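You operate a simulated robot arm through the tools that you are given. There is no shell and no other tool.

The job below is to be done with a simulated robot arm. You get a single attempt, and the scene is never put back.

TASK
Firm the yellow seed pot flat, then sow basil thinly on it.
Fine: presser and tin back where they stood, lid back on the tin. Set down upright: soil presser, what you pick out.

Only the result counts: the job must be done as asked and must still hold three seconds after the hand-in. Knocking over, shifting, dropping, spilling or breaking anything else fails it. Lids that push on must go on centred and level and be pressed home; caps that screw on are set level and turned clockwise until they are tight.

THE ROBOT
A 7-joint arm with a two-finger parallel gripper, fixed in place. Base frame: the origin is at the foot of the arm, x ahead of it, y to its left, z up; the work surface is at about z = 850. Lengths are in mm, angles in degrees, forces in N, time in s.
With the tool pointing down near the work surface it reaches from about 360 to 780 mm from the base axis. Its first joint turns from -166.0 to 166.0 degrees. Payload 3.91 kg.
Tool frame: the origin (TCP) lies between the finger pads and is the grasp point; the fingertips stand 30 mm ahead of it; z points along the fingers, y is the line along which they close. The gripper opens to 110 mm. The fingers are 20 mm wide and 10 mm thick; the gripper's body (48 by 112 mm) begins 55 mm behind the TCP.
Orientation is told as [roll, pitch, yaw] about the base's x, y, z axes, in that order, counted from this pose: with the fingers straight down and closing along the base's y, the tool's x points along the base's -x, its y along +y and its z along -z.

THE INTERFACE
- The arm moves only by the tool servo_tool. Its arguments are lists of equal length, an entry for each row: "delta_pos": the shift along the tool's x, y, z in units of 20 mm (1.0 is 20 mm), a list of three; "turn": the turn, a rotation vector about the tool's x, y, z in units of 4 degrees (1.0 is 4 degrees), a list of three; "grip": the finger opening in mm, from 0 to 110. In form: {"delta_pos": [[tx, ty, tz], ...], "turn": [[rx, ry, rz], ...], "grip": [grip, ...]}. A call has 1 to 20 rows; each row shifts and turns the commanded pose from where the row before left it, along the tool's axes as they then stand. A call with a number of a shift or a turn outside -1 to 1 is refused whole. Each row takes 0.2 s and may step no farther than 50 mm and 8.6 degrees from the row before; otherwise, or with a gripper value out of range, the whole call is refused. Where a pose cannot be reached the arm comes as near as it can. A force on the tool above 40 N (or 10 N above the force at the start of the call, whichever is more), or a blocked arm, ends the call early, and 0.2 s more pass. Each finger travels about 153 mm/s and halts on what it meets, pressing with about 43 N; the grip force reading is that of the motor and also rises with nothing between the fingers. The clock runs only during rows and for 0.2 s after the last one: add rows that do not move to give the fingers time. The reply holds the time, the measured pose of the TCP, the force on the tool along the base axes, the opening and the grip force, in the units named above and with some noise, with the torque about the TCP (base axes, N m) and any sound that the robot's microphone picked up.
- Cameras (640 x 400 px; columns grow to the right, rows downward): "scene" is fixed at [400, -501.2, 1646.6]; the picture's right is [0.89, -0.46, 0.00], its down [-0.40, -0.78, -0.48] and it looks along [0.22, 0.43, -0.88] (base axes); focal length 366 px, centre (320, 200). "wrist" rides on the gripper at [77, 7, -114] in the tool frame; the picture's right is [-0.09, 1.00, 0.00], its down [-0.80, -0.07, -0.59] and it looks along [-0.59, -0.05, 0.80] (tool axes); focal length 270 px, centre (320, 200). There is no depth. A picture from a camera that has moved, and an enlarged one, comes with that camera's place and axes in the base frame and with its lens.
- capture(camera): a new picture of that camera. The clock stands still meanwhile.
- raise_lower(by): slides the trunk up (or, below 0, down) by that many mm; the arm rides with it, the base frame stays. It gives what a move gives, with no picture.
- enlarge(camera, box): a new picture of the part [left, top, right, bottom] of that camera's present view, enlarged. The clock stands still meanwhile.
- job_done(): hands the job in; it is judged then, once.

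Nothing tells you positions but the pictures and the camera data. Unless the task says otherwise, let go and move clear before handing in.

The tools are called after "Request:" by a JSON object that holds its "fn" and its "kwargs". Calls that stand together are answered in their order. servo_tool: Moves the arm, as the interface text tells. Its arguments: {"type":"object","properties":{"delta_pos":{"type":"array","items":{"type":"array","items":{"type":"number"}}},"turn":{"type":"array","items":{"type":"array","items":{"type":"number"}}},"grip":{"type":"array","items":{"type":"number"}}},"required":["delta_pos","turn","grip"]} The other tools are called the same way: raise_lower (by) slides the trunk up or down; capture (camera) takes a picture; enlarge (camera, box) takes an enlarged picture of a part of a camera's view; job_done () hands the job in.

At the start:

```text
t: 0.0
ee_pos: [359.7, -123.4, 1269.4]
tcp_rot: [0.1, 0.0, -0.1]
wrist_force: [0.2, -0.3, -0.2]
torque: [0.01, 0.02, 0.02]
grip_width: 110.0
finger_force: 0.1
trunk travel left (down, up): [-550.0, 60.0]
```

scene: 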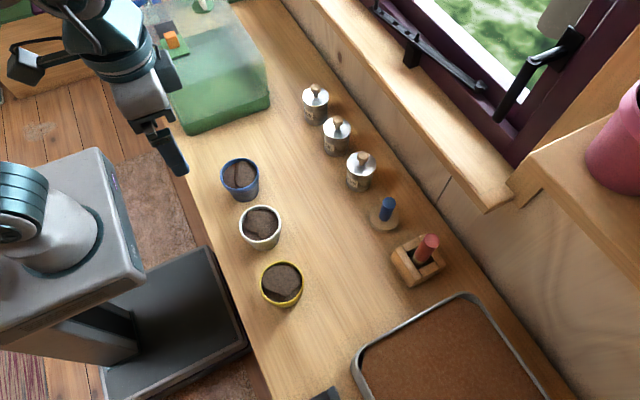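
wrist: 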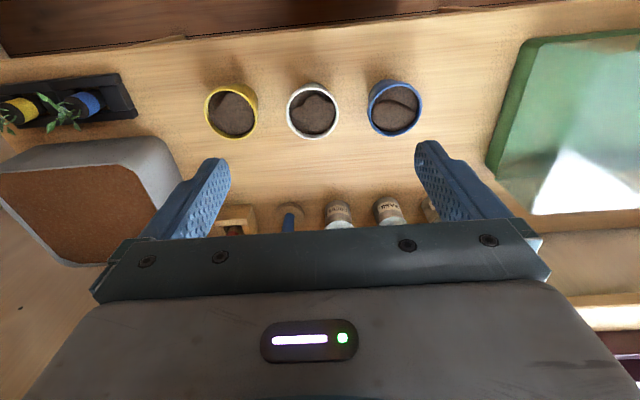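

I see three pots (blue, white, yellow) of soil, three tins with labels, a blue-handled presser and a red-handled tool in a wooden holder, plus a tray. First I'll look closer at each of them.

Request:
{"fn": "enlarge", "kwargs": {"camera": "scene", "box": [280, 70, 400, 200]}}

Request:
{"fn": "enlarge", "kwargs": {"camera": "scene", "box": [350, 180, 460, 300]}}

Request:
{"fn": "enlarge", "kwargs": {"camera": "scene", "box": [200, 140, 330, 320]}}

Request:
{"fn": "enlarge", "kwargs": {"camera": "wrist", "box": [190, 60, 450, 240]}}

```text
3.08 times, centred on (340, 135) of scene
camera zoom: at [400.0, -501.2, 1646.6], right [0.89, -0.46, 0.0], down [-0.4, -0.78, -0.48], along [0.22, 0.43, -0.88], focal length 1126 px, centre (258, 400)
```

zoom: 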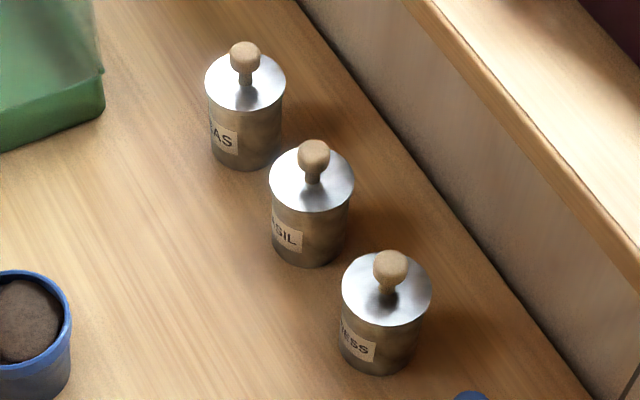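

```text
3.33 times, centred on (405, 240) of scene
camera zoom: at [400.0, -501.2, 1646.6], right [0.89, -0.46, 0.0], down [-0.4, -0.78, -0.48], along [0.22, 0.43, -0.88], focal length 1220 px, centre (37, 67)
```

zoom: 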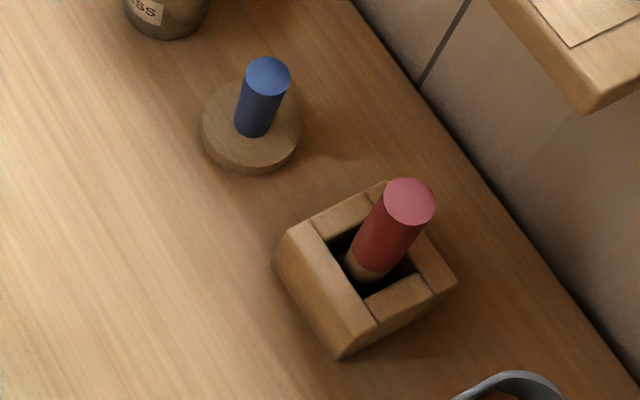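

```text
2.22 times, centred on (265, 230) of scene
camera zoom: at [400.0, -501.2, 1646.6], right [0.89, -0.46, 0.0], down [-0.4, -0.78, -0.48], along [0.22, 0.43, -0.88], focal length 813 px, centre (442, 133)
```

zoom: 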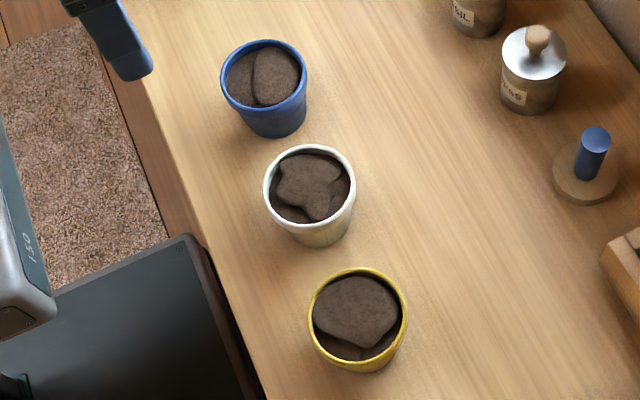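

```text
2.22 times, centred on (320, 150) of wrist
camera zoom: at [281.4, -115.9, 1385.0], right [0.09, 1.0, 0.0], down [0.8, -0.07, 0.59], along [0.59, -0.05, -0.8], focal length 601 px, centre (320, 311)
```

zoom: 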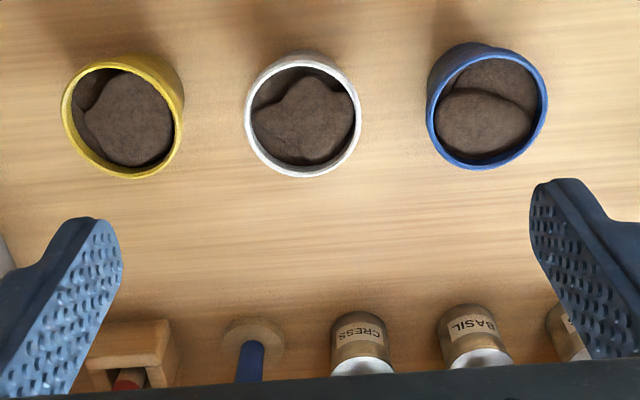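

I take the basil tin (the middle one) to be near (713, 12), the blue-handled presser near (713, -227), and the yellow pot near (427, -284). I'll move the wrist camera nearer to measure the tins and presser better.

Request:
{"fn": "servo_tool", "kwargs": {"delta_pos": [[-1, 0.15, 0.75], [-1, 0.15, 0.75], [-1, 0.15, 0.75], [-1, 0.15, 0.75], [-1, 0.15, 0.75], [-1, 0.15, 0.75], [-1, 0.15, 0.75], [-1, 0.15, 0.75]], "turn": [[0, 0, 0], [0, 0, 0], [0, 0, 0], [0, 0, 0], [0, 0, 0], [0, 0, 0], [0, 0, 0], [0, 0, 0]], "grip": [110, 110, 110, 110, 110, 110, 110, 110]}}

Request:
{"fn": "capture", "kwargs": {"camera": "wrist"}}

```text
t: 1.8
ee_pos: [520.6, -97.5, 1148.5]
tcp_rot: [0.0, 0.1, 0.1]
wrist_force: [-0.1, 0.4, 0.1]
torque: [-0.01, 0.01, 0.02]
grip_width: 109.8
finger_force: 0.2
trunk travel left (down, up): [-550.0, 60.0]
```

```text
taken
camera wrist: at [443.4, -90.0, 1264.8], right [0.09, 1.0, 0.0], down [0.8, -0.07, 0.59], along [0.59, -0.05, -0.8], focal length 270 px, centre (320, 200)
```

wrist: 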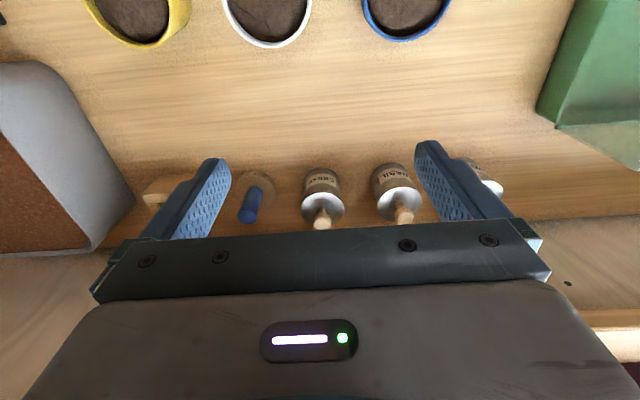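

The tins and the presser come into view just below the fingers. I'll back off a little in x and enlarge that view.

Request:
{"fn": "servo_tool", "kwargs": {"delta_pos": [[1, 0, 0], [1, 0, 0], [1, 0, 0], [1, 0, 0]], "turn": [[0, 0, 0], [0, 0, 0], [0, 0, 0], [0, 0, 0]], "grip": [110, 110, 110, 110]}}

Request:
{"fn": "enlarge", "kwargs": {"camera": "wrist", "box": [130, 130, 330, 240]}}

Request:
{"fn": "enlarge", "kwargs": {"camera": "wrist", "box": [290, 130, 490, 240]}}

Request:
{"fn": "enlarge", "kwargs": {"camera": "wrist", "box": [60, 0, 460, 130]}}

```text
t: 2.8
ee_pos: [437.8, -96.9, 1150.4]
tcp_rot: [0.0, 0.0, 0.1]
wrist_force: [0.4, -0.3, 0.1]
torque: [0.0, -0.01, 0.02]
grip_width: 109.8
finger_force: 0.1
trunk travel left (down, up): [-550.0, 60.0]
```

```text
3.20 times, centred on (230, 185) of wrist
camera zoom: at [360.7, -90.8, 1265.5], right [0.09, 1.0, 0.0], down [0.8, -0.07, 0.6], along [0.59, -0.05, -0.8], focal length 865 px, centre (608, 248)
```

zoom: 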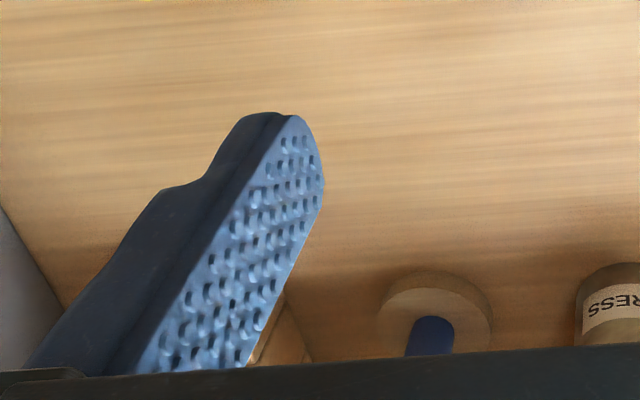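

```text
3.20 times, centred on (390, 185) of wrist
camera zoom: at [360.7, -90.8, 1265.5], right [0.09, 1.0, 0.0], down [0.8, -0.07, 0.6], along [0.59, -0.05, -0.8], focal length 865 px, centre (96, 248)
```

zoom: 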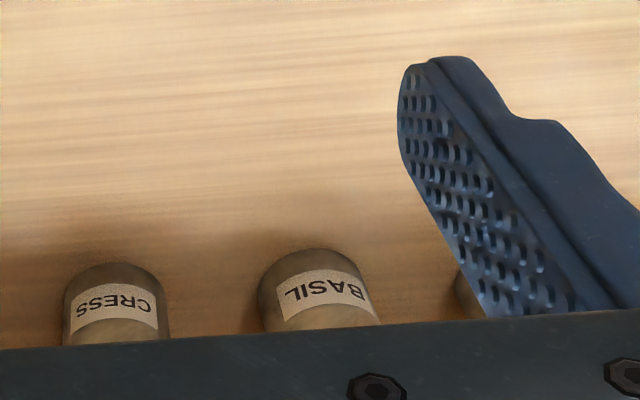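

```text
1.60 times, centred on (260, 65) of wrist
camera zoom: at [360.7, -90.8, 1265.5], right [0.09, 1.0, 0.0], down [0.8, -0.07, 0.6], along [0.59, -0.05, -0.8], focal length 432 px, centre (416, 416)
```

zoom: 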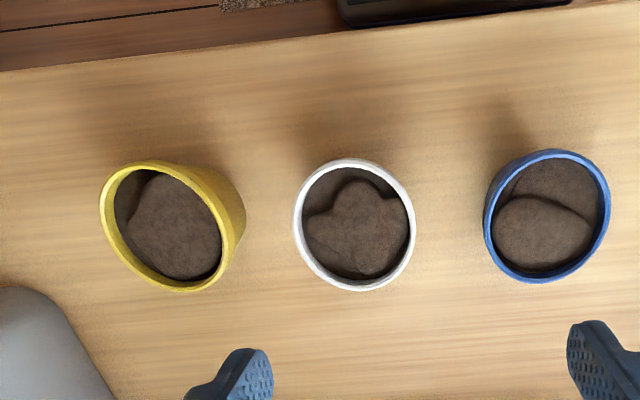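

The pots sit at about x≈424, with their rims at z≈924. I'll move further forward so the tins and presser clear the gripper in the wrist view.

Request:
{"fn": "servo_tool", "kwargs": {"delta_pos": [[-1, 0, 0], [-1, 0, 0], [-1, 0, 0], [-1, 0, 0], [-1, 0, 0], [-1, 0, 0], [-1, 0, 0], [-1, 0, 0]], "turn": [[0, 0, 0], [0, 0, 0], [0, 0, 0], [0, 0, 0], [0, 0, 0], [0, 0, 0], [0, 0, 0], [0, 0, 0]], "grip": [110, 110, 110, 110, 110, 110, 110, 110]}}

Request:
{"fn": "capture", "kwargs": {"camera": "wrist"}}

Request:
{"fn": "enlarge", "kwargs": {"camera": "wrist", "box": [140, 70, 340, 195]}}

Request:
{"fn": "enlarge", "kwargs": {"camera": "wrist", "box": [300, 70, 500, 195]}}

```text
t: 4.6
ee_pos: [601.1, -98.5, 1150.6]
tcp_rot: [0.0, 0.0, 0.2]
wrist_force: [0.1, 0.5, 0.7]
torque: [0.0, 0.01, -0.02]
grip_width: 110.2
finger_force: 0.0
trunk travel left (down, up): [-550.0, 60.0]
```

```text
taken
camera wrist: at [522.5, -91.4, 1266.0], right [0.09, 1.0, 0.0], down [0.8, -0.07, 0.59], along [0.59, -0.05, -0.8], focal length 270 px, centre (320, 200)
```

wrist: 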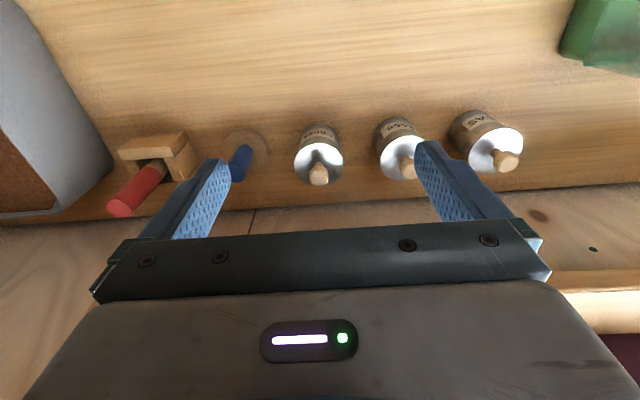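

```text
3.20 times, centred on (240, 132) of wrist
camera zoom: at [522.5, -91.4, 1266.0], right [0.09, 1.0, 0.0], down [0.8, -0.07, 0.59], along [0.59, -0.05, -0.8], focal length 865 px, centre (576, 416)
```

zoom: 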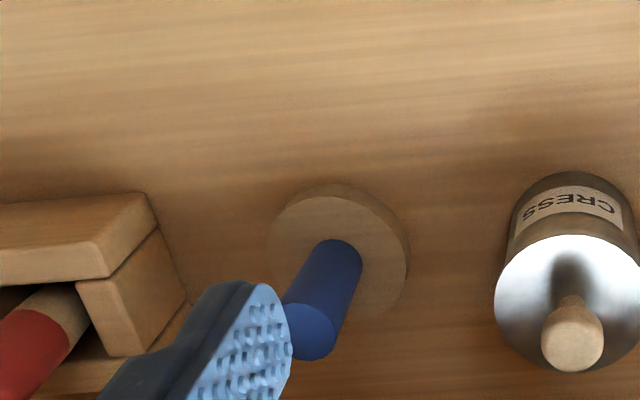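

```text
3.20 times, centred on (400, 132) of wrist
camera zoom: at [522.5, -91.4, 1266.0], right [0.09, 1.0, 0.0], down [0.8, -0.07, 0.59], along [0.59, -0.05, -0.8], focal length 865 px, centre (64, 416)
```

zoom: 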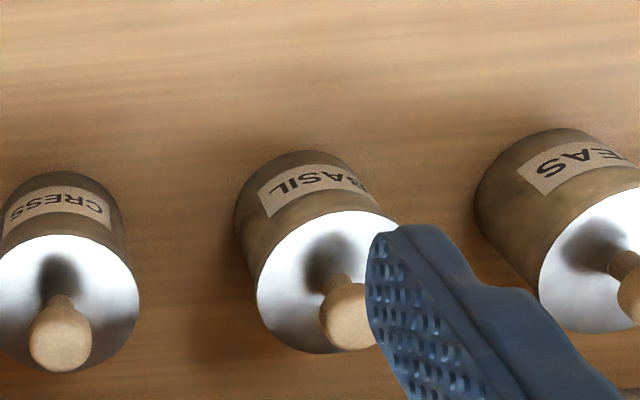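

The labels read CRESS, BASIL, PEAS, so basil is the middle tin. I'll move close to the presser (about (709, -229)) for an exact view.

Request:
{"fn": "servo_tool", "kwargs": {"delta_pos": [[0, -0.97, 0.75], [0, -0.97, 0.75], [0, -0.97, 0.75], [0, -0.97, 0.75], [0, -0.97, 0.75], [0, -0.97, 0.75]], "turn": [[0, 0, 0], [0, 0, 0], [0, 0, 0], [0, 0, 0], [0, 0, 0], [0, 0, 0]], "grip": [110, 110, 110, 110, 110, 110]}}

Request:
{"fn": "capture", "kwargs": {"camera": "wrist"}}

Request:
{"fn": "enlarge", "kwargs": {"camera": "wrist", "box": [200, 60, 440, 210]}}

Request:
{"fn": "capture", "kwargs": {"camera": "scene"}}

```text
t: 6.0
ee_pos: [600.3, -216.9, 1058.2]
tcp_rot: [0.1, 0.0, 0.1]
wrist_force: [-0.4, -0.2, 0.3]
torque: [-0.02, 0.01, 0.04]
grip_width: 110.1
finger_force: 0.0
trunk travel left (down, up): [-550.0, 60.0]
```

```text
taken
camera wrist: at [521.9, -209.6, 1174.2], right [0.09, 1.0, 0.0], down [0.8, -0.07, 0.59], along [0.59, -0.05, -0.8], focal length 270 px, centre (320, 200)
```

wrist: 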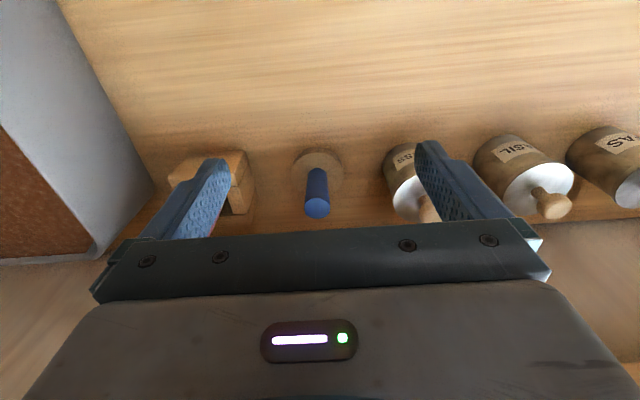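

```text
2.67 times, centred on (320, 135) of wrist
camera zoom: at [521.9, -209.6, 1174.2], right [0.09, 1.0, 0.0], down [0.8, -0.07, 0.59], along [0.59, -0.05, -0.8], focal length 721 px, centre (320, 373)
```

zoom: 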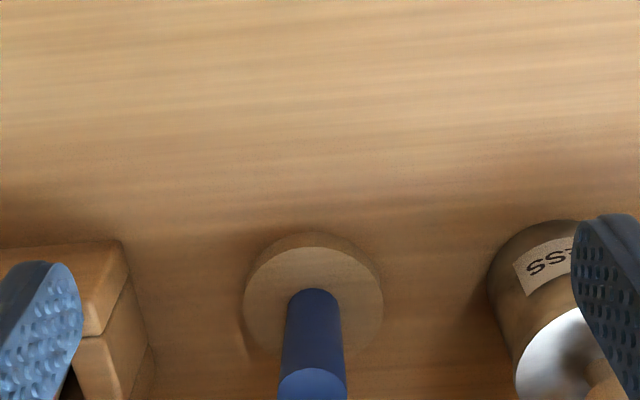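

```text
taken
```

scene: 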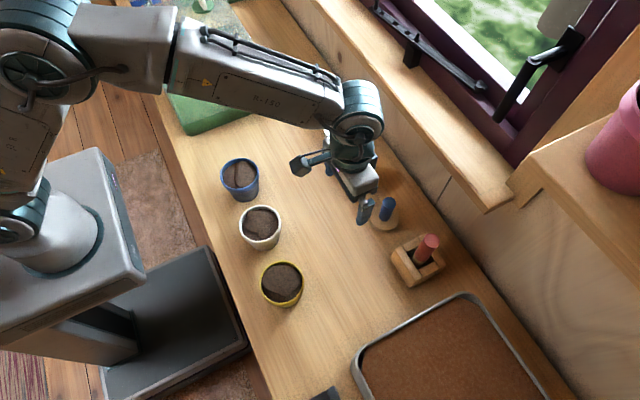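

The presser's disc centre comes out near (707, -229), and I take the handle top to be at z≈930. I'll hover above it and check the alignment.

Request:
{"fn": "servo_tool", "kwargs": {"delta_pos": [[-0.9, -0.097, 0.483], [-0.9, -0.097, 0.483], [-0.9, -0.097, 0.483], [-0.9, -0.097, 0.483], [-0.9, -0.097, 0.483], [-0.9, -0.097, 0.483]], "turn": [[0, 0, 0], [0, 0, 0], [0, 0, 0], [0, 0, 0], [0, 0, 0], [0, 0, 0]], "grip": [90, 90, 90, 90, 90, 90]}}

Request:
{"fn": "capture", "kwargs": {"camera": "wrist"}}

Request:
{"fn": "enlarge", "kwargs": {"camera": "wrist", "box": [220, 50, 420, 200]}}

```text
t: 7.4
ee_pos: [709.1, -226.5, 1000.1]
tcp_rot: [0.0, 0.2, 0.2]
wrist_force: [0.5, -0.3, 0.1]
torque: [0.01, 0.03, 0.01]
grip_width: 89.8
finger_force: 0.0
trunk travel left (down, up): [-550.0, 60.0]
```

```text
taken
camera wrist: at [631.0, -219.7, 1116.4], right [0.09, 1.0, 0.0], down [0.8, -0.07, 0.59], along [0.59, -0.05, -0.8], focal length 270 px, centre (320, 200)
```

wrist: 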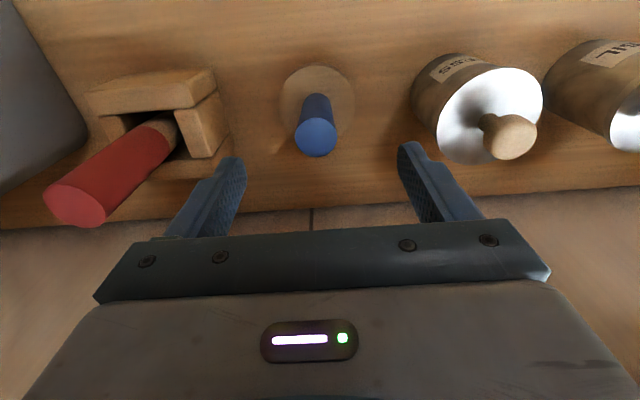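

```text
2.67 times, centred on (320, 125) of wrist
camera zoom: at [631.0, -219.7, 1116.4], right [0.09, 1.0, 0.0], down [0.8, -0.07, 0.59], along [0.59, -0.05, -0.8], focal length 721 px, centre (320, 400)
```

zoom: 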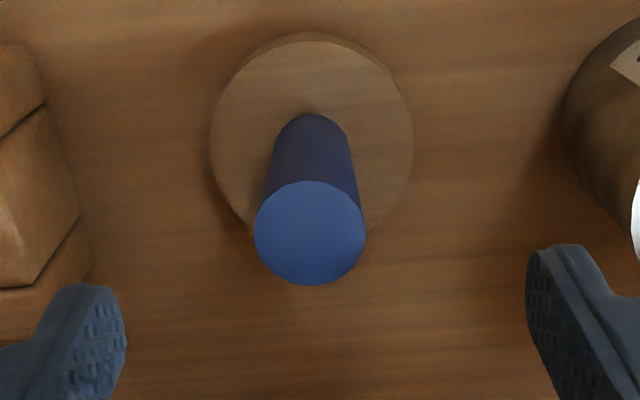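

The presser's handle is about 28 mm wide with its axis at (706, -229), and its top is near z≈940. I'll correct by a few mm, lower the open fingers around it and check before closing.

Request:
{"fn": "servo_tool", "kwargs": {"delta_pos": [[0.16, -0.12, 0], [0, 0, 0.92], [0, 0, 0.92], [0, 0, 0.92], [0, 0, 0.92], [0, 0, 0.92]], "turn": [[0, 0, 0], [0, 0, 0], [0, 0, 0], [0, 0, 0], [0, 0, 0], [0, 0, 0]], "grip": [80, 70, 70, 70, 70, 70]}}

Request:
{"fn": "capture", "kwargs": {"camera": "wrist"}}

Request:
{"fn": "enlarge", "kwargs": {"camera": "scene", "box": [340, 150, 460, 290]}}

```text
t: 8.8
ee_pos: [705.4, -228.8, 908.2]
tcp_rot: [0.1, 0.1, 0.0]
wrist_force: [0.2, -0.1, -0.2]
torque: [-0.02, -0.04, -0.01]
grip_width: 70.2
finger_force: 0.1
trunk travel left (down, up): [-550.0, 60.0]
```

```text
taken
camera wrist: at [627.1, -221.4, 1024.5], right [0.09, 1.0, 0.0], down [0.8, -0.07, 0.59], along [0.59, -0.05, -0.8], focal length 270 px, centre (320, 200)
```

wrist: 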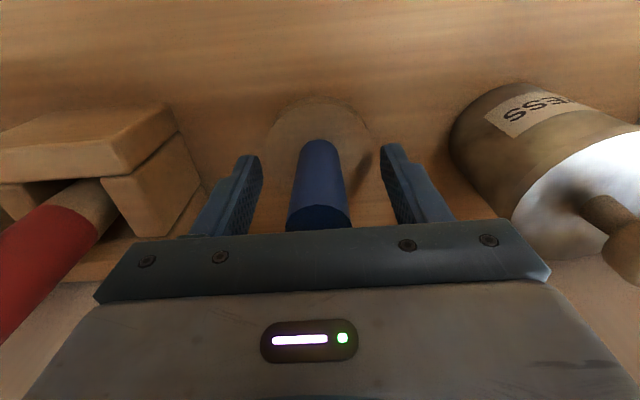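

```text
2.86 times, centred on (400, 220) of scene
camera zoom: at [400.0, -501.2, 1646.6], right [0.89, -0.46, 0.0], down [-0.4, -0.78, -0.48], along [0.22, 0.43, -0.88], focal length 1046 px, centre (91, 143)
```

zoom: 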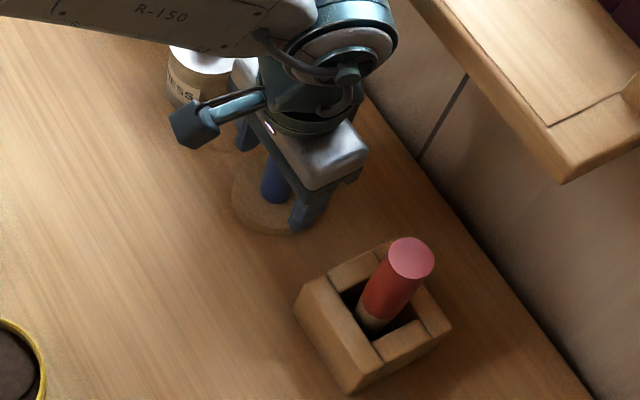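

The handle sits midway between the fingers. Closing on it now.

Request:
{"fn": "servo_tool", "kwargs": {"delta_pos": [[0, 0, 0], [0, 0, 0], [0, 0, 0], [0, 0, 0]], "turn": [[0, 0, 0], [0, 0, 0], [0, 0, 0], [0, 0, 0]], "grip": [40, 15, 15, 15]}}

Request:
{"fn": "capture", "kwargs": {"camera": "wrist"}}

```text
t: 9.8
ee_pos: [705.7, -228.8, 908.5]
tcp_rot: [0.0, 0.0, 0.1]
wrist_force: [0.4, -0.7, 0.4]
torque: [0.03, 0.0, 0.0]
grip_width: 28.7
finger_force: 42.7
trunk travel left (down, up): [-550.0, 60.0]
```

```text
taken
camera wrist: at [627.0, -221.4, 1024.8], right [0.09, 1.0, 0.0], down [0.8, -0.07, 0.59], along [0.59, -0.05, -0.8], focal length 270 px, centre (320, 200)
```

wrist: 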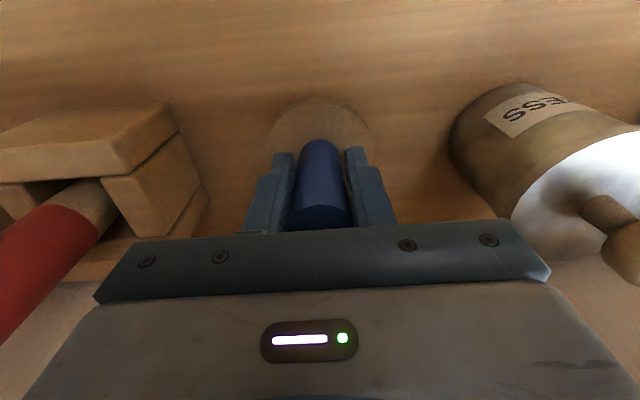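

I'm holding the presser; its home TCP is (705.6, -228.8, 908.3). I'll lift it and, in the same turn, take tight views of the yellow pot.

Request:
{"fn": "servo_tool", "kwargs": {"delta_pos": [[0, 0, -0.5], [0, 0, -1], [0, 0, -1], [0, 0, -1], [0, 0, -1], [0, 0, -1], [0, 0, -1]], "turn": [[0, 0, 0], [0, 0, 0], [0, 0, 0], [0, 0, 0], [0, 0, 0], [0, 0, 0], [0, 0, 0]], "grip": [15, 15, 15, 15, 15, 15, 15]}}

Request:
{"fn": "enlarge", "kwargs": {"camera": "scene", "box": [240, 240, 330, 320]}}

Request:
{"fn": "capture", "kwargs": {"camera": "wrist"}}

```text
t: 11.4
ee_pos: [703.8, -228.3, 1040.2]
tcp_rot: [0.1, 0.0, -0.1]
wrist_force: [-0.8, 0.3, -1.0]
torque: [0.0, 0.0, 0.0]
grip_width: 28.8
finger_force: 42.9
trunk travel left (down, up): [-550.0, 60.0]
```

```text
5.00 times, centred on (285, 280) of scene
camera zoom: at [400.0, -501.2, 1646.6], right [0.89, -0.46, 0.0], down [-0.4, -0.78, -0.48], along [0.22, 0.43, -0.88], focal length 1830 px, centre (495, -200)
```

zoom: 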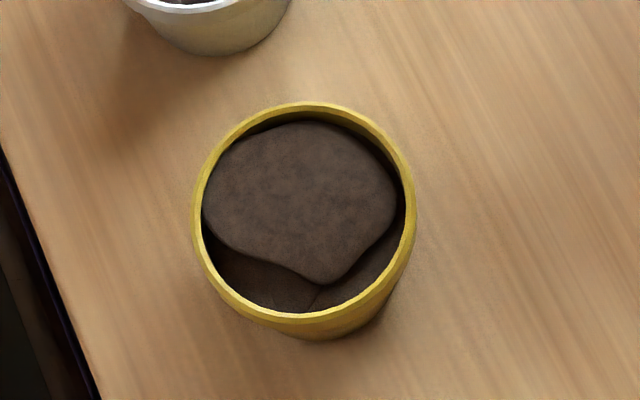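

```text
taken
camera wrist: at [626.4, -221.5, 1155.5], right [0.09, 1.0, 0.0], down [0.8, -0.07, 0.59], along [0.59, -0.05, -0.8], focal length 270 px, centre (320, 200)
```

wrist: 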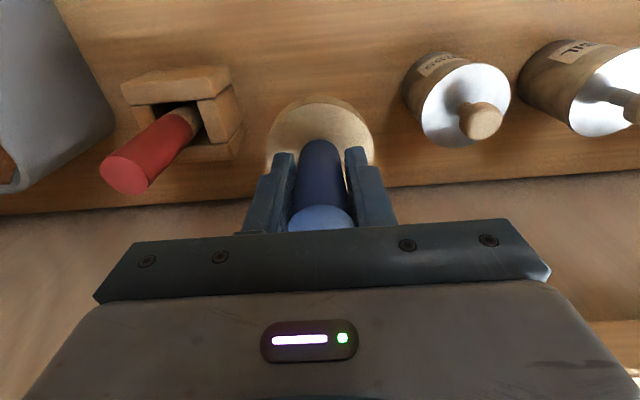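

From the two views, the yellow pot's rim centre is about (425, -280, 925), with an inner diameter of about 84 mm. I'll carry the presser high and stop beside the pot for a nearer look.

Request:
{"fn": "servo_tool", "kwargs": {"delta_pos": [[0.95, 0.18, 0], [0.95, 0.18, 0], [0.95, 0.18, 0], [0.95, 0.18, 0], [0.95, 0.18, 0], [0.95, 0.18, 0], [0.95, 0.18, 0], [0.95, 0.18, 0], [0.95, 0.18, 0], [0.95, 0.18, 0], [0.95, 0.18, 0], [0.95, 0.18, 0], [0.95, 0.18, 0], [0.95, 0.18, 0], [0.95, 0.18, 0], [0.95, 0.18, 0]], "turn": [[0, 0, 0], [0, 0, 0], [0, 0, 0], [0, 0, 0], [0, 0, 0], [0, 0, 0], [0, 0, 0], [0, 0, 0], [0, 0, 0], [0, 0, 0], [0, 0, 0], [0, 0, 0], [0, 0, 0], [0, 0, 0], [0, 0, 0], [0, 0, 0]], "grip": [15, 15, 15, 15, 15, 15, 15, 15, 15, 15, 15, 15, 15, 15, 15, 15]}}

Request:
{"fn": "capture", "kwargs": {"camera": "wrist"}}

Request:
{"fn": "enlarge", "kwargs": {"camera": "wrist", "box": [140, 80, 300, 200]}}

```text
t: 14.8
ee_pos: [400.0, -170.4, 1039.6]
tcp_rot: [0.0, 0.0, 0.0]
wrist_force: [0.1, -0.6, -0.5]
torque: [0.02, 0.03, -0.01]
grip_width: 28.5
finger_force: 43.2
trunk travel left (down, up): [-550.0, 60.0]
```

```text
taken
camera wrist: at [322.0, -164.6, 1154.9], right [0.09, 1.0, 0.0], down [0.8, -0.07, 0.59], along [0.59, -0.05, -0.8], focal length 270 px, centre (320, 200)
```

wrist: 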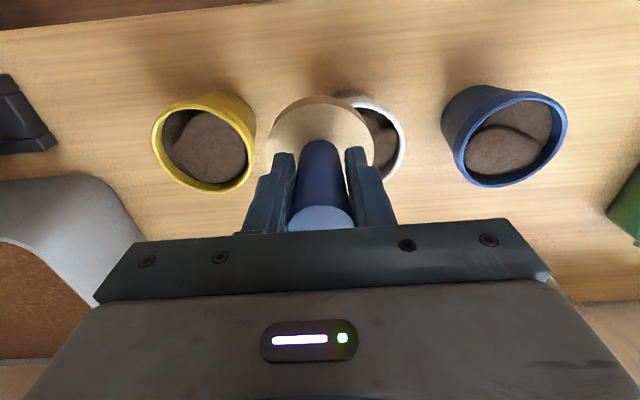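

```text
3.33 times, centred on (220, 140) of wrist
camera zoom: at [322.0, -164.6, 1154.9], right [0.09, 1.0, 0.0], down [0.8, -0.07, 0.59], along [0.59, -0.05, -0.8], focal length 901 px, centre (653, 400)
```

zoom: 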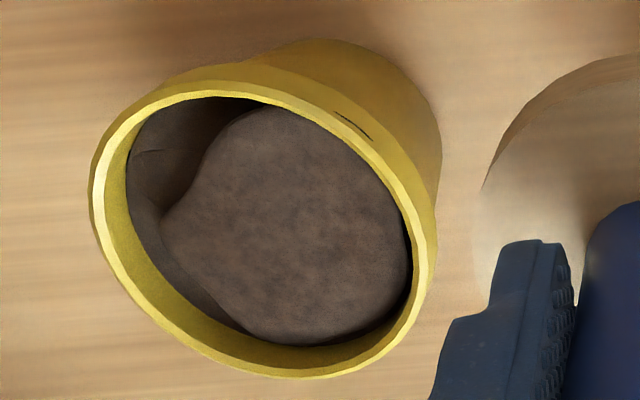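

After correcting for perspective, I put the yellow pot's centre at about (428.5, -281). I'll hover the presser over it and check from the scene camera.

Request:
{"fn": "servo_tool", "kwargs": {"delta_pos": [[-0.2375, -0.922, 0], [-0.2375, -0.922, 0], [-0.2375, -0.922, 0], [-0.2375, -0.922, 0], [-0.2375, -0.922, 0], [-0.2375, -0.922, 0], [0, 0, 0.8], [0, 0, 0.8]], "turn": [[0, 0, 0], [0, 0, 0], [0, 0, 0], [0, 0, 0], [0, 0, 0], [0, 0, 0], [0, 0, 0], [0, 0, 0]], "grip": [15, 15, 15, 15, 15, 15, 15, 15]}}

Request:
{"fn": "enlarge", "kwargs": {"camera": "scene", "box": [230, 220, 340, 320]}}

Request:
{"fn": "capture", "kwargs": {"camera": "wrist"}}

```text
t: 16.6
ee_pos: [429.0, -283.0, 1006.3]
tcp_rot: [0.1, 0.0, 0.0]
wrist_force: [0.0, 0.0, -0.7]
torque: [-0.01, 0.02, 0.0]
grip_width: 28.8
finger_force: 43.6
trunk travel left (down, up): [-550.0, 60.0]
```

```text
4.00 times, centred on (285, 270) of scene
camera zoom: at [400.0, -501.2, 1646.6], right [0.89, -0.46, 0.0], down [-0.4, -0.78, -0.48], along [0.22, 0.43, -0.88], focal length 1464 px, centre (460, -80)
```

zoom: 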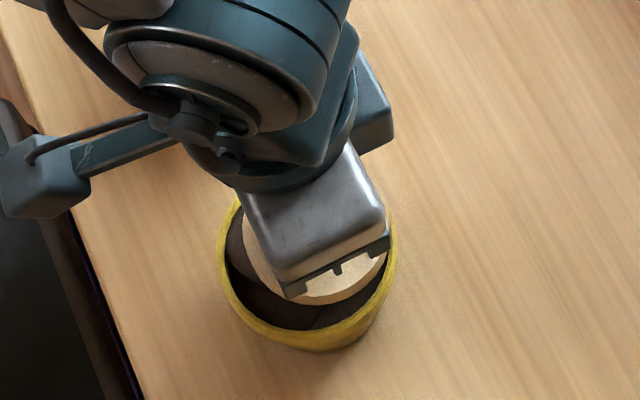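

```text
taken
camera wrist: at [350.6, -275.7, 1122.3], right [0.09, 1.0, 0.0], down [0.8, -0.07, 0.59], along [0.59, -0.05, -0.8], focal length 270 px, centre (320, 200)
```

wrist: 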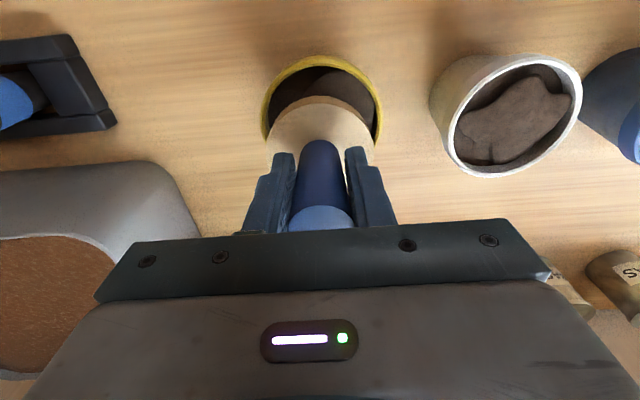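

Request:
{"fn": "enlarge", "kwargs": {"camera": "wrist", "box": [240, 40, 400, 160]}}

```text
3.33 times, centred on (320, 100) of wrist
camera zoom: at [350.6, -275.7, 1122.3], right [0.09, 1.0, 0.0], down [0.8, -0.07, 0.59], along [0.59, -0.05, -0.8], focal length 901 px, centre (320, 533)
```

zoom: 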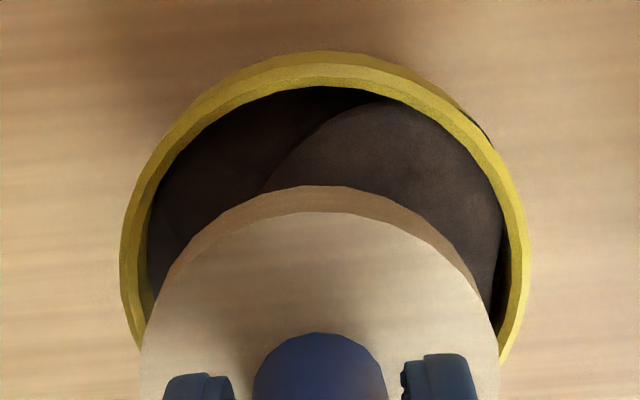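

The disc is nearly centred over the pot. I'll make a 1–2 mm correction and lower it slowly, watching the force.

Request:
{"fn": "servo_tool", "kwargs": {"delta_pos": [[0.07, 0.06, 0.4], [0, 0, 0.4], [0, 0, 0.4], [0, 0, 0.2], [0, 0, 0.2]], "turn": [[0, 0, 0], [0, 0, 0], [0, 0, 0], [0, 0, 0], [0, 0, 0]], "grip": [15, 15, 15, 15, 15]}}

Request:
{"fn": "enlarge", "kwargs": {"camera": "wrist", "box": [240, 40, 400, 160]}}

Request:
{"fn": "enlarge", "kwargs": {"camera": "scene", "box": [230, 220, 340, 320]}}

```text
t: 17.8
ee_pos: [424.8, -280.7, 975.9]
tcp_rot: [-0.1, -0.1, -0.2]
wrist_force: [-7.2, -1.3, 34.5]
torque: [-0.12, -0.37, 0.0]
grip_width: 28.8
finger_force: 43.2
trunk travel left (down, up): [-550.0, 60.0]
```

```text
3.33 times, centred on (320, 100) of wrist
camera zoom: at [346.8, -274.0, 1092.2], right [0.09, 1.0, 0.0], down [0.8, -0.07, 0.6], along [0.59, -0.05, -0.8], focal length 901 px, centre (320, 533)
```

zoom: 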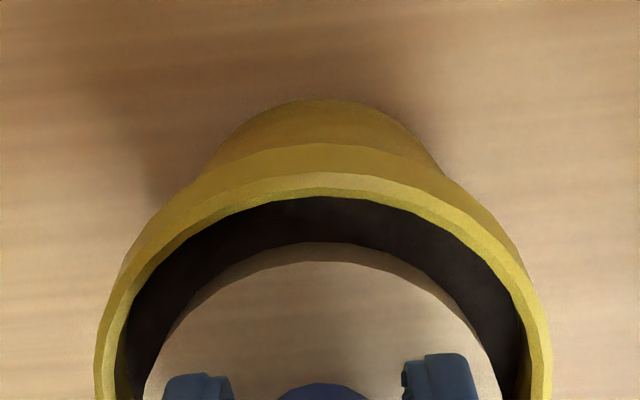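

```text
4.00 times, centred on (285, 270) of scene
camera zoom: at [400.0, -501.2, 1646.6], right [0.89, -0.46, 0.0], down [-0.4, -0.78, -0.48], along [0.22, 0.43, -0.88], focal length 1464 px, centre (460, -80)
```

zoom: 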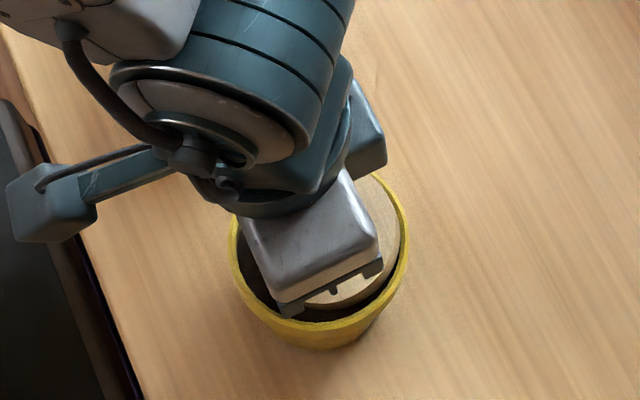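

The disc has met the far rim: the force reads 34 N, the presser slipped up in the grip, and the pot moved a few mm. So the handle sits about 5 mm forward of the TCP in the grip. I'll lift off and re-measure both.

Request:
{"fn": "servo_tool", "kwargs": {"delta_pos": [[0, 0, -0.25], [0, 0, -0.5], [0, 0, -1], [0, 0, -0.5]], "turn": [[0, 0, 0], [0, 0, 0], [0, 0, 0], [0, 0, 0]], "grip": [15, 15, 15, 15]}}

Request:
{"fn": "enlarge", "kwargs": {"camera": "wrist", "box": [240, 40, 400, 160]}}

Request:
{"fn": "enlarge", "kwargs": {"camera": "scene", "box": [240, 240, 330, 320]}}

Request:
{"fn": "capture", "kwargs": {"camera": "wrist"}}

```text
t: 18.8
ee_pos: [427.7, -282.1, 1019.0]
tcp_rot: [0.0, -0.1, 0.1]
wrist_force: [-0.3, 0.3, -0.6]
torque: [0.03, 0.01, -0.01]
grip_width: 28.6
finger_force: 43.1
trunk travel left (down, up): [-550.0, 60.0]
```

```text
3.33 times, centred on (320, 100) of wrist
camera zoom: at [349.8, -274.4, 1135.1], right [0.09, 1.0, 0.0], down [0.8, -0.07, 0.59], along [0.59, -0.05, -0.8], focal length 901 px, centre (320, 533)
```

zoom: 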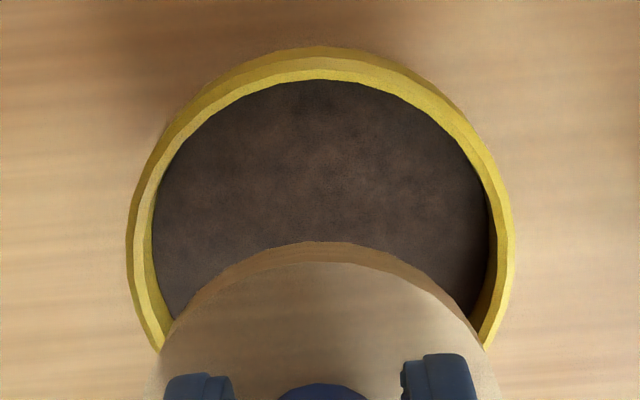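

```text
5.00 times, centred on (285, 280) of scene
camera zoom: at [400.0, -501.2, 1646.6], right [0.89, -0.46, 0.0], down [-0.4, -0.78, -0.48], along [0.22, 0.43, -0.88], focal length 1830 px, centre (495, -200)
```

zoom: 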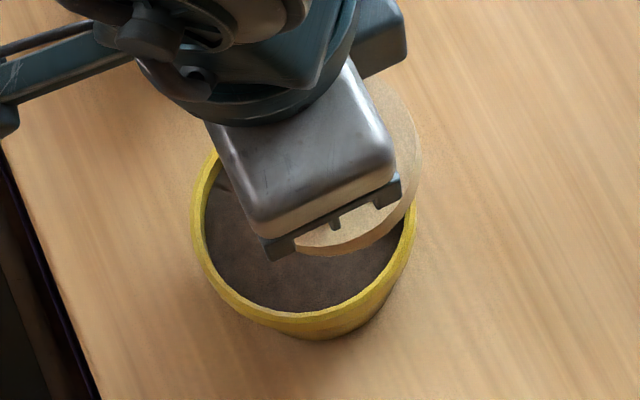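

```text
taken
camera wrist: at [349.8, -274.4, 1135.1], right [0.09, 1.0, 0.0], down [0.8, -0.07, 0.59], along [0.59, -0.05, -0.8], focal length 270 px, centre (320, 200)
```

wrist: 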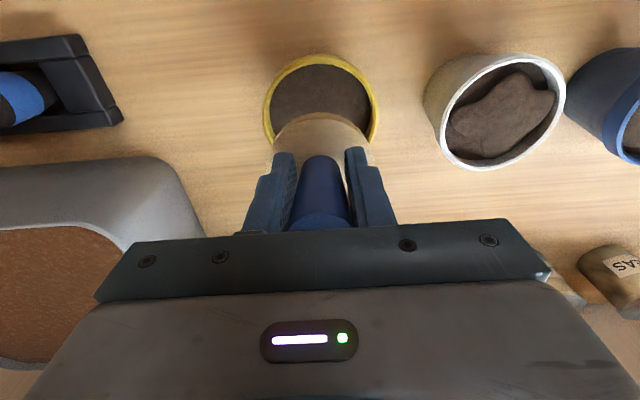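

The pot is back exactly where it stood (it only tilted under the off-centre load), and the soil already looks much flatter. I'll move the presser aside to inspect it.

Request:
{"fn": "servo_tool", "kwargs": {"delta_pos": [[0, 0, -1], [0.2, 0.8, 0], [0.2, 0.8, 0], [0.2, 0.8, 0], [0.2, 0.8, 0], [0.2, 0.8, 0], [0.2, 0.8, 0], [0.2, 0.8, 0]], "turn": [[0, 0, 0], [0, 0, 0], [0, 0, 0], [0, 0, 0], [0, 0, 0], [0, 0, 0], [0, 0, 0], [0, 0, 0]], "grip": [15, 15, 15, 15, 15, 15, 15, 15]}}

Request:
{"fn": "enlarge", "kwargs": {"camera": "wrist", "box": [140, 80, 300, 200]}}

Request:
{"fn": "enlarge", "kwargs": {"camera": "scene", "box": [240, 240, 330, 320]}}

Request:
{"fn": "capture", "kwargs": {"camera": "wrist"}}

```text
t: 20.6
ee_pos: [400.0, -168.1, 1040.1]
tcp_rot: [0.0, -0.1, 0.0]
wrist_force: [-0.1, -1.0, -0.5]
torque: [0.0, 0.02, 0.02]
grip_width: 28.5
finger_force: 43.4
trunk travel left (down, up): [-550.0, 60.0]
```

```text
3.33 times, centred on (220, 140) of wrist
camera zoom: at [321.8, -161.2, 1156.6], right [0.09, 1.0, 0.0], down [0.8, -0.07, 0.59], along [0.59, -0.05, -0.8], focal length 901 px, centre (653, 400)
```

zoom: 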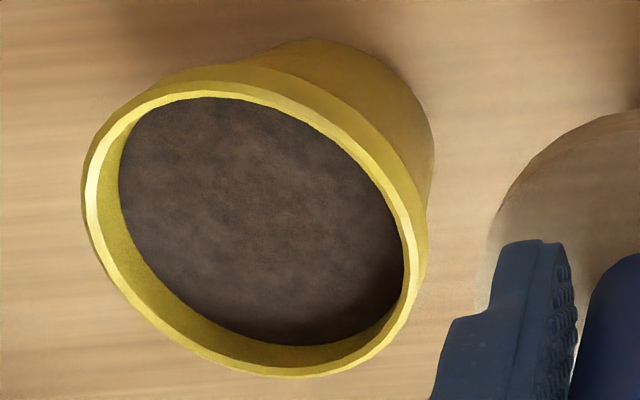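

```text
5.00 times, centred on (285, 280) of scene
camera zoom: at [400.0, -501.2, 1646.6], right [0.89, -0.46, 0.0], down [-0.4, -0.78, -0.48], along [0.22, 0.43, -0.88], focal length 1830 px, centre (495, -200)
```

zoom: 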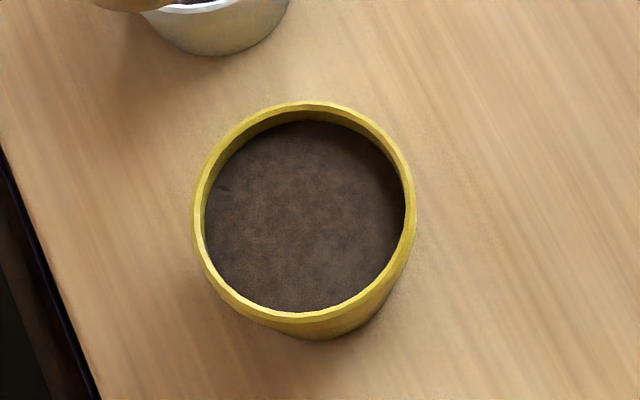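

```text
taken
camera wrist: at [321.8, -161.2, 1156.6], right [0.09, 1.0, 0.0], down [0.8, -0.07, 0.59], along [0.59, -0.05, -0.8], focal length 270 px, centre (320, 200)
```

wrist: 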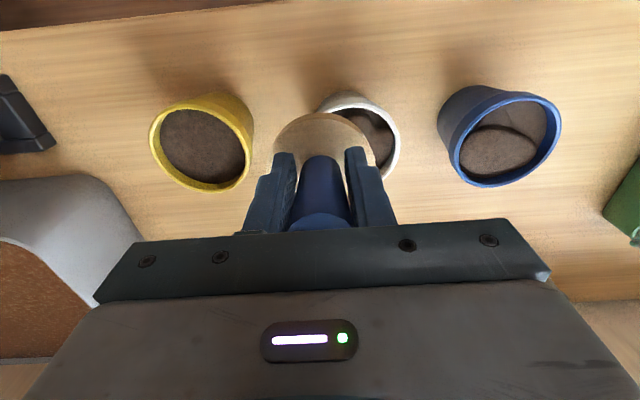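

The soil is now smooth and flat, and the pot stands where it did. The presser seems to have tilted a little in my grip, so I'll look at it closely before putting it back.

Request:
{"fn": "enlarge", "kwargs": {"camera": "wrist", "box": [240, 100, 400, 240]}}

Request:
{"fn": "enlarge", "kwargs": {"camera": "scene", "box": [190, 130, 330, 250]}}

```text
2.86 times, centred on (320, 170) of wrist
camera zoom: at [321.8, -161.2, 1156.6], right [0.09, 1.0, 0.0], down [0.8, -0.07, 0.59], along [0.59, -0.05, -0.8], focal length 772 px, centre (320, 286)
```

zoom: 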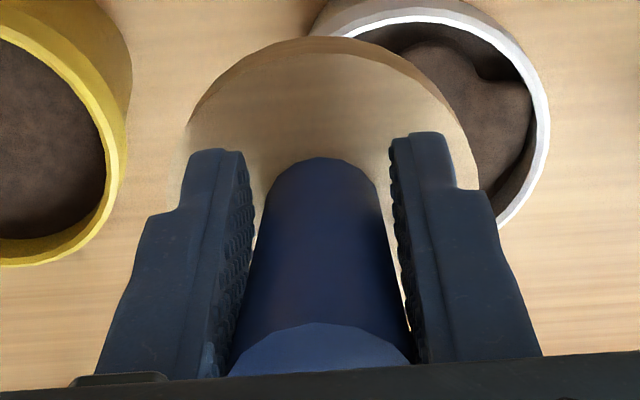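

```text
3.33 times, centred on (260, 190) of scene
camera zoom: at [400.0, -501.2, 1646.6], right [0.89, -0.46, 0.0], down [-0.4, -0.78, -0.48], along [0.22, 0.43, -0.88], focal length 1220 px, centre (520, 233)
```

zoom: 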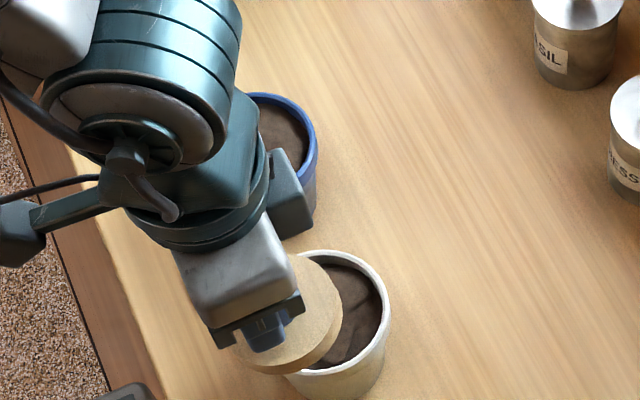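

The presser is tilted about 9° forward in the grip, with the disc roughly 16 mm ahead of the TCP. I'll carry it back above its spot, pitch the tool by +9° to make it upright, and check.

Request:
{"fn": "servo_tool", "kwargs": {"delta_pos": [[-0.94, -0.19, 0], [-0.94, -0.19, 0], [-0.94, -0.19, 0], [-0.94, -0.19, 0], [-0.94, -0.19, 0], [-0.94, -0.19, 0], [-0.94, -0.19, 0], [-0.94, -0.19, 0], [-0.94, -0.19, 0], [-0.94, -0.19, 0], [-0.94, -0.19, 0], [-0.94, -0.19, 0], [-0.94, -0.19, 0], [-0.94, -0.19, 0], [-0.94, -0.19, 0], [-0.94, -0.19, 0], [0, 0, 0], [0, 0, 0], [0, 0, 0]], "turn": [[0, 0, 0], [0, 0, 0], [0, 0, 0], [0, 0, 0], [0, 0, 0], [0, 0, 0], [0, 0, 0], [0, 0, 0], [0, 0, 0], [0, 0, 0], [0, 0, 0], [0, 0, 0], [0, 0, 0], [0, 0, 0], [0, 0, 0], [0, 0, 0], [0, 0.75, 0], [0, 0.75, 0], [0, 0.75, 0]], "grip": [15, 15, 15, 15, 15, 15, 15, 15, 15, 15, 15, 15, 15, 15, 15, 15, 15, 15, 15]}}

Request:
{"fn": "enlarge", "kwargs": {"camera": "scene", "box": [340, 130, 460, 270]}}

Request:
{"fn": "capture", "kwargs": {"camera": "wrist"}}

```text
t: 24.6
ee_pos: [701.2, -228.7, 1040.3]
tcp_rot: [0.1, 9.0, 0.0]
wrist_force: [0.5, 0.0, -1.6]
torque: [0.0, 0.0, -0.01]
grip_width: 28.6
finger_force: 42.6
trunk travel left (down, up): [-550.0, 60.0]
```

```text
2.86 times, centred on (400, 200) of scene
camera zoom: at [400.0, -501.2, 1646.6], right [0.89, -0.46, 0.0], down [-0.4, -0.78, -0.48], along [0.22, 0.43, -0.88], focal length 1046 px, centre (91, 200)
```

zoom: 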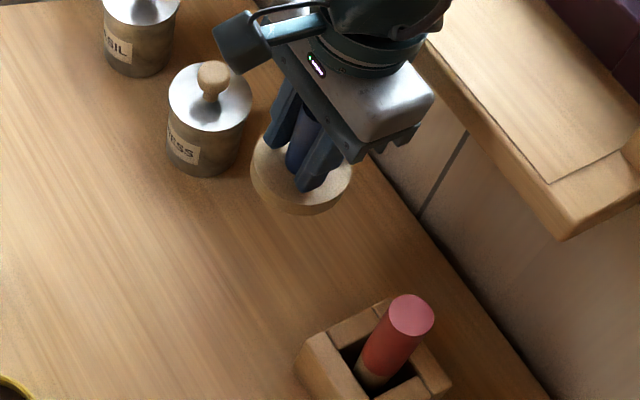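

```text
taken
camera wrist: at [641.9, -221.6, 1166.6], right [0.09, 1.0, -0.01], down [0.88, -0.07, 0.46], along [0.46, -0.05, -0.89], focal length 270 px, centre (320, 200)
```

wrist: 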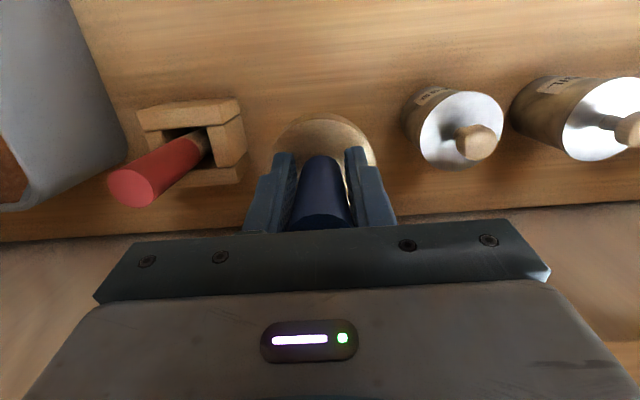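

The disc looks level. I'll lower it straight down to just above the table and compare with its starting place.

Request:
{"fn": "servo_tool", "kwargs": {"delta_pos": [[-0.156, 0, 0.988], [-0.156, 0, 0.988], [-0.156, 0, 0.988], [-0.156, 0, 0.988], [-0.156, 0, 0.988], [-0.156, 0, 0.988]], "turn": [[0, 0, 0], [0, 0, 0], [0, 0, 0], [0, 0, 0], [0, 0, 0], [0, 0, 0]], "grip": [15, 15, 15, 15, 15, 15]}}

Request:
{"fn": "enlarge", "kwargs": {"camera": "scene", "box": [350, 180, 460, 300]}}

```text
t: 26.0
ee_pos: [700.1, -228.8, 919.9]
tcp_rot: [0.0, 9.0, 0.1]
wrist_force: [-0.3, -0.3, -0.8]
torque: [-0.01, -0.01, 0.01]
grip_width: 28.6
finger_force: 43.5
trunk travel left (down, up): [-550.0, 60.0]
```

```text
3.33 times, centred on (405, 240) of scene
camera zoom: at [400.0, -501.2, 1646.6], right [0.89, -0.46, 0.0], down [-0.4, -0.78, -0.48], along [0.22, 0.43, -0.88], focal length 1220 px, centre (37, 67)
```

zoom: 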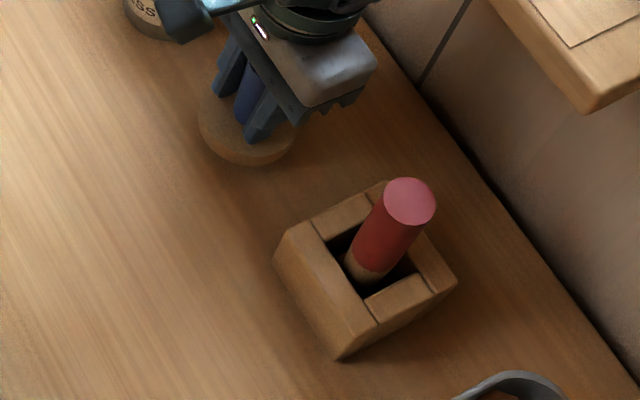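

Compared with the first picture, the disc needs about 6 mm more in +x. I'll shift it and lower gently to the table.

Request:
{"fn": "servo_tool", "kwargs": {"delta_pos": [[-0.296, 0, -0.047], [-0.039, 0, 0.247], [-0.039, 0, 0.247], [-0.0156, 0, 0.0988]], "turn": [[0, 0, 0], [0, 0, 0], [0, 0, 0], [0, 0, 0]], "grip": [15, 15, 15, 15]}}

Request:
{"fn": "enlarge", "kwargs": {"camera": "scene", "box": [350, 180, 460, 300]}}

Request:
{"fn": "capture", "kwargs": {"camera": "wrist"}}

```text
t: 27.0
ee_pos: [707.8, -229.5, 907.9]
tcp_rot: [0.0, 9.0, 0.0]
wrist_force: [-0.6, 0.4, -1.8]
torque: [-0.01, 0.05, 0.0]
grip_width: 28.5
finger_force: 42.7
trunk travel left (down, up): [-550.0, 60.0]
```

```text
3.33 times, centred on (405, 240) of scene
camera zoom: at [400.0, -501.2, 1646.6], right [0.89, -0.46, 0.0], down [-0.4, -0.78, -0.48], along [0.22, 0.43, -0.88], focal length 1220 px, centre (37, 67)
```

zoom: 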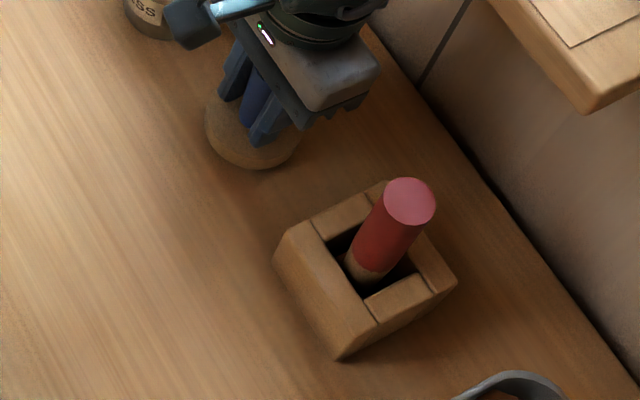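

```text
taken
camera wrist: at [647.6, -221.6, 1034.3], right [0.09, 1.0, -0.01], down [0.88, -0.07, 0.46], along [0.46, -0.05, -0.89], focal length 270 px, centre (320, 200)
```

wrist: 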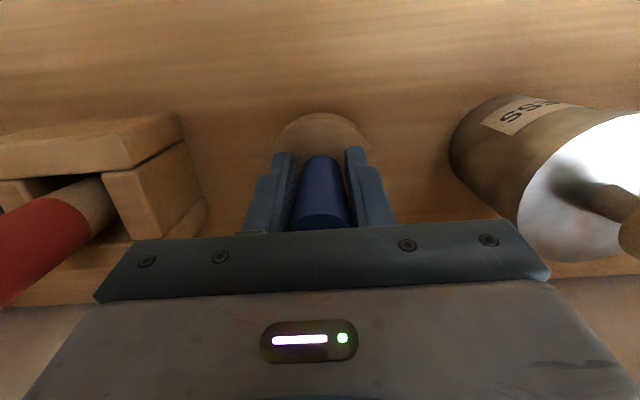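

Request:
{"fn": "servo_tool", "kwargs": {"delta_pos": [[-0.0117, 0, 0.074], [-0.0117, 0, 0.074]], "turn": [[0, 0, 0], [0, 0, 0]], "grip": [15, 15]}}

```text
t: 27.6
ee_pos: [706.7, -229.1, 904.2]
tcp_rot: [-0.1, 9.0, 0.0]
wrist_force: [-0.2, -0.6, -1.2]
torque: [-0.01, -0.03, 0.03]
grip_width: 28.3
finger_force: 43.2
trunk travel left (down, up): [-550.0, 60.0]
```

Request:
{"fn": "servo_tool", "kwargs": {"delta_pos": [[-0.0156, 0, 0.0988], [-0.0078, 0, 0.0494]], "turn": [[0, 0, 0], [0, 0, 0]], "grip": [15, 15]}}

```text
t: 28.2
ee_pos: [706.5, -228.5, 902.6]
tcp_rot: [0.0, 8.8, 0.1]
wrist_force: [1.3, -0.3, 7.2]
torque: [0.01, -0.39, 0.01]
grip_width: 28.1
finger_force: 43.4
trunk travel left (down, up): [-550.0, 60.0]
```

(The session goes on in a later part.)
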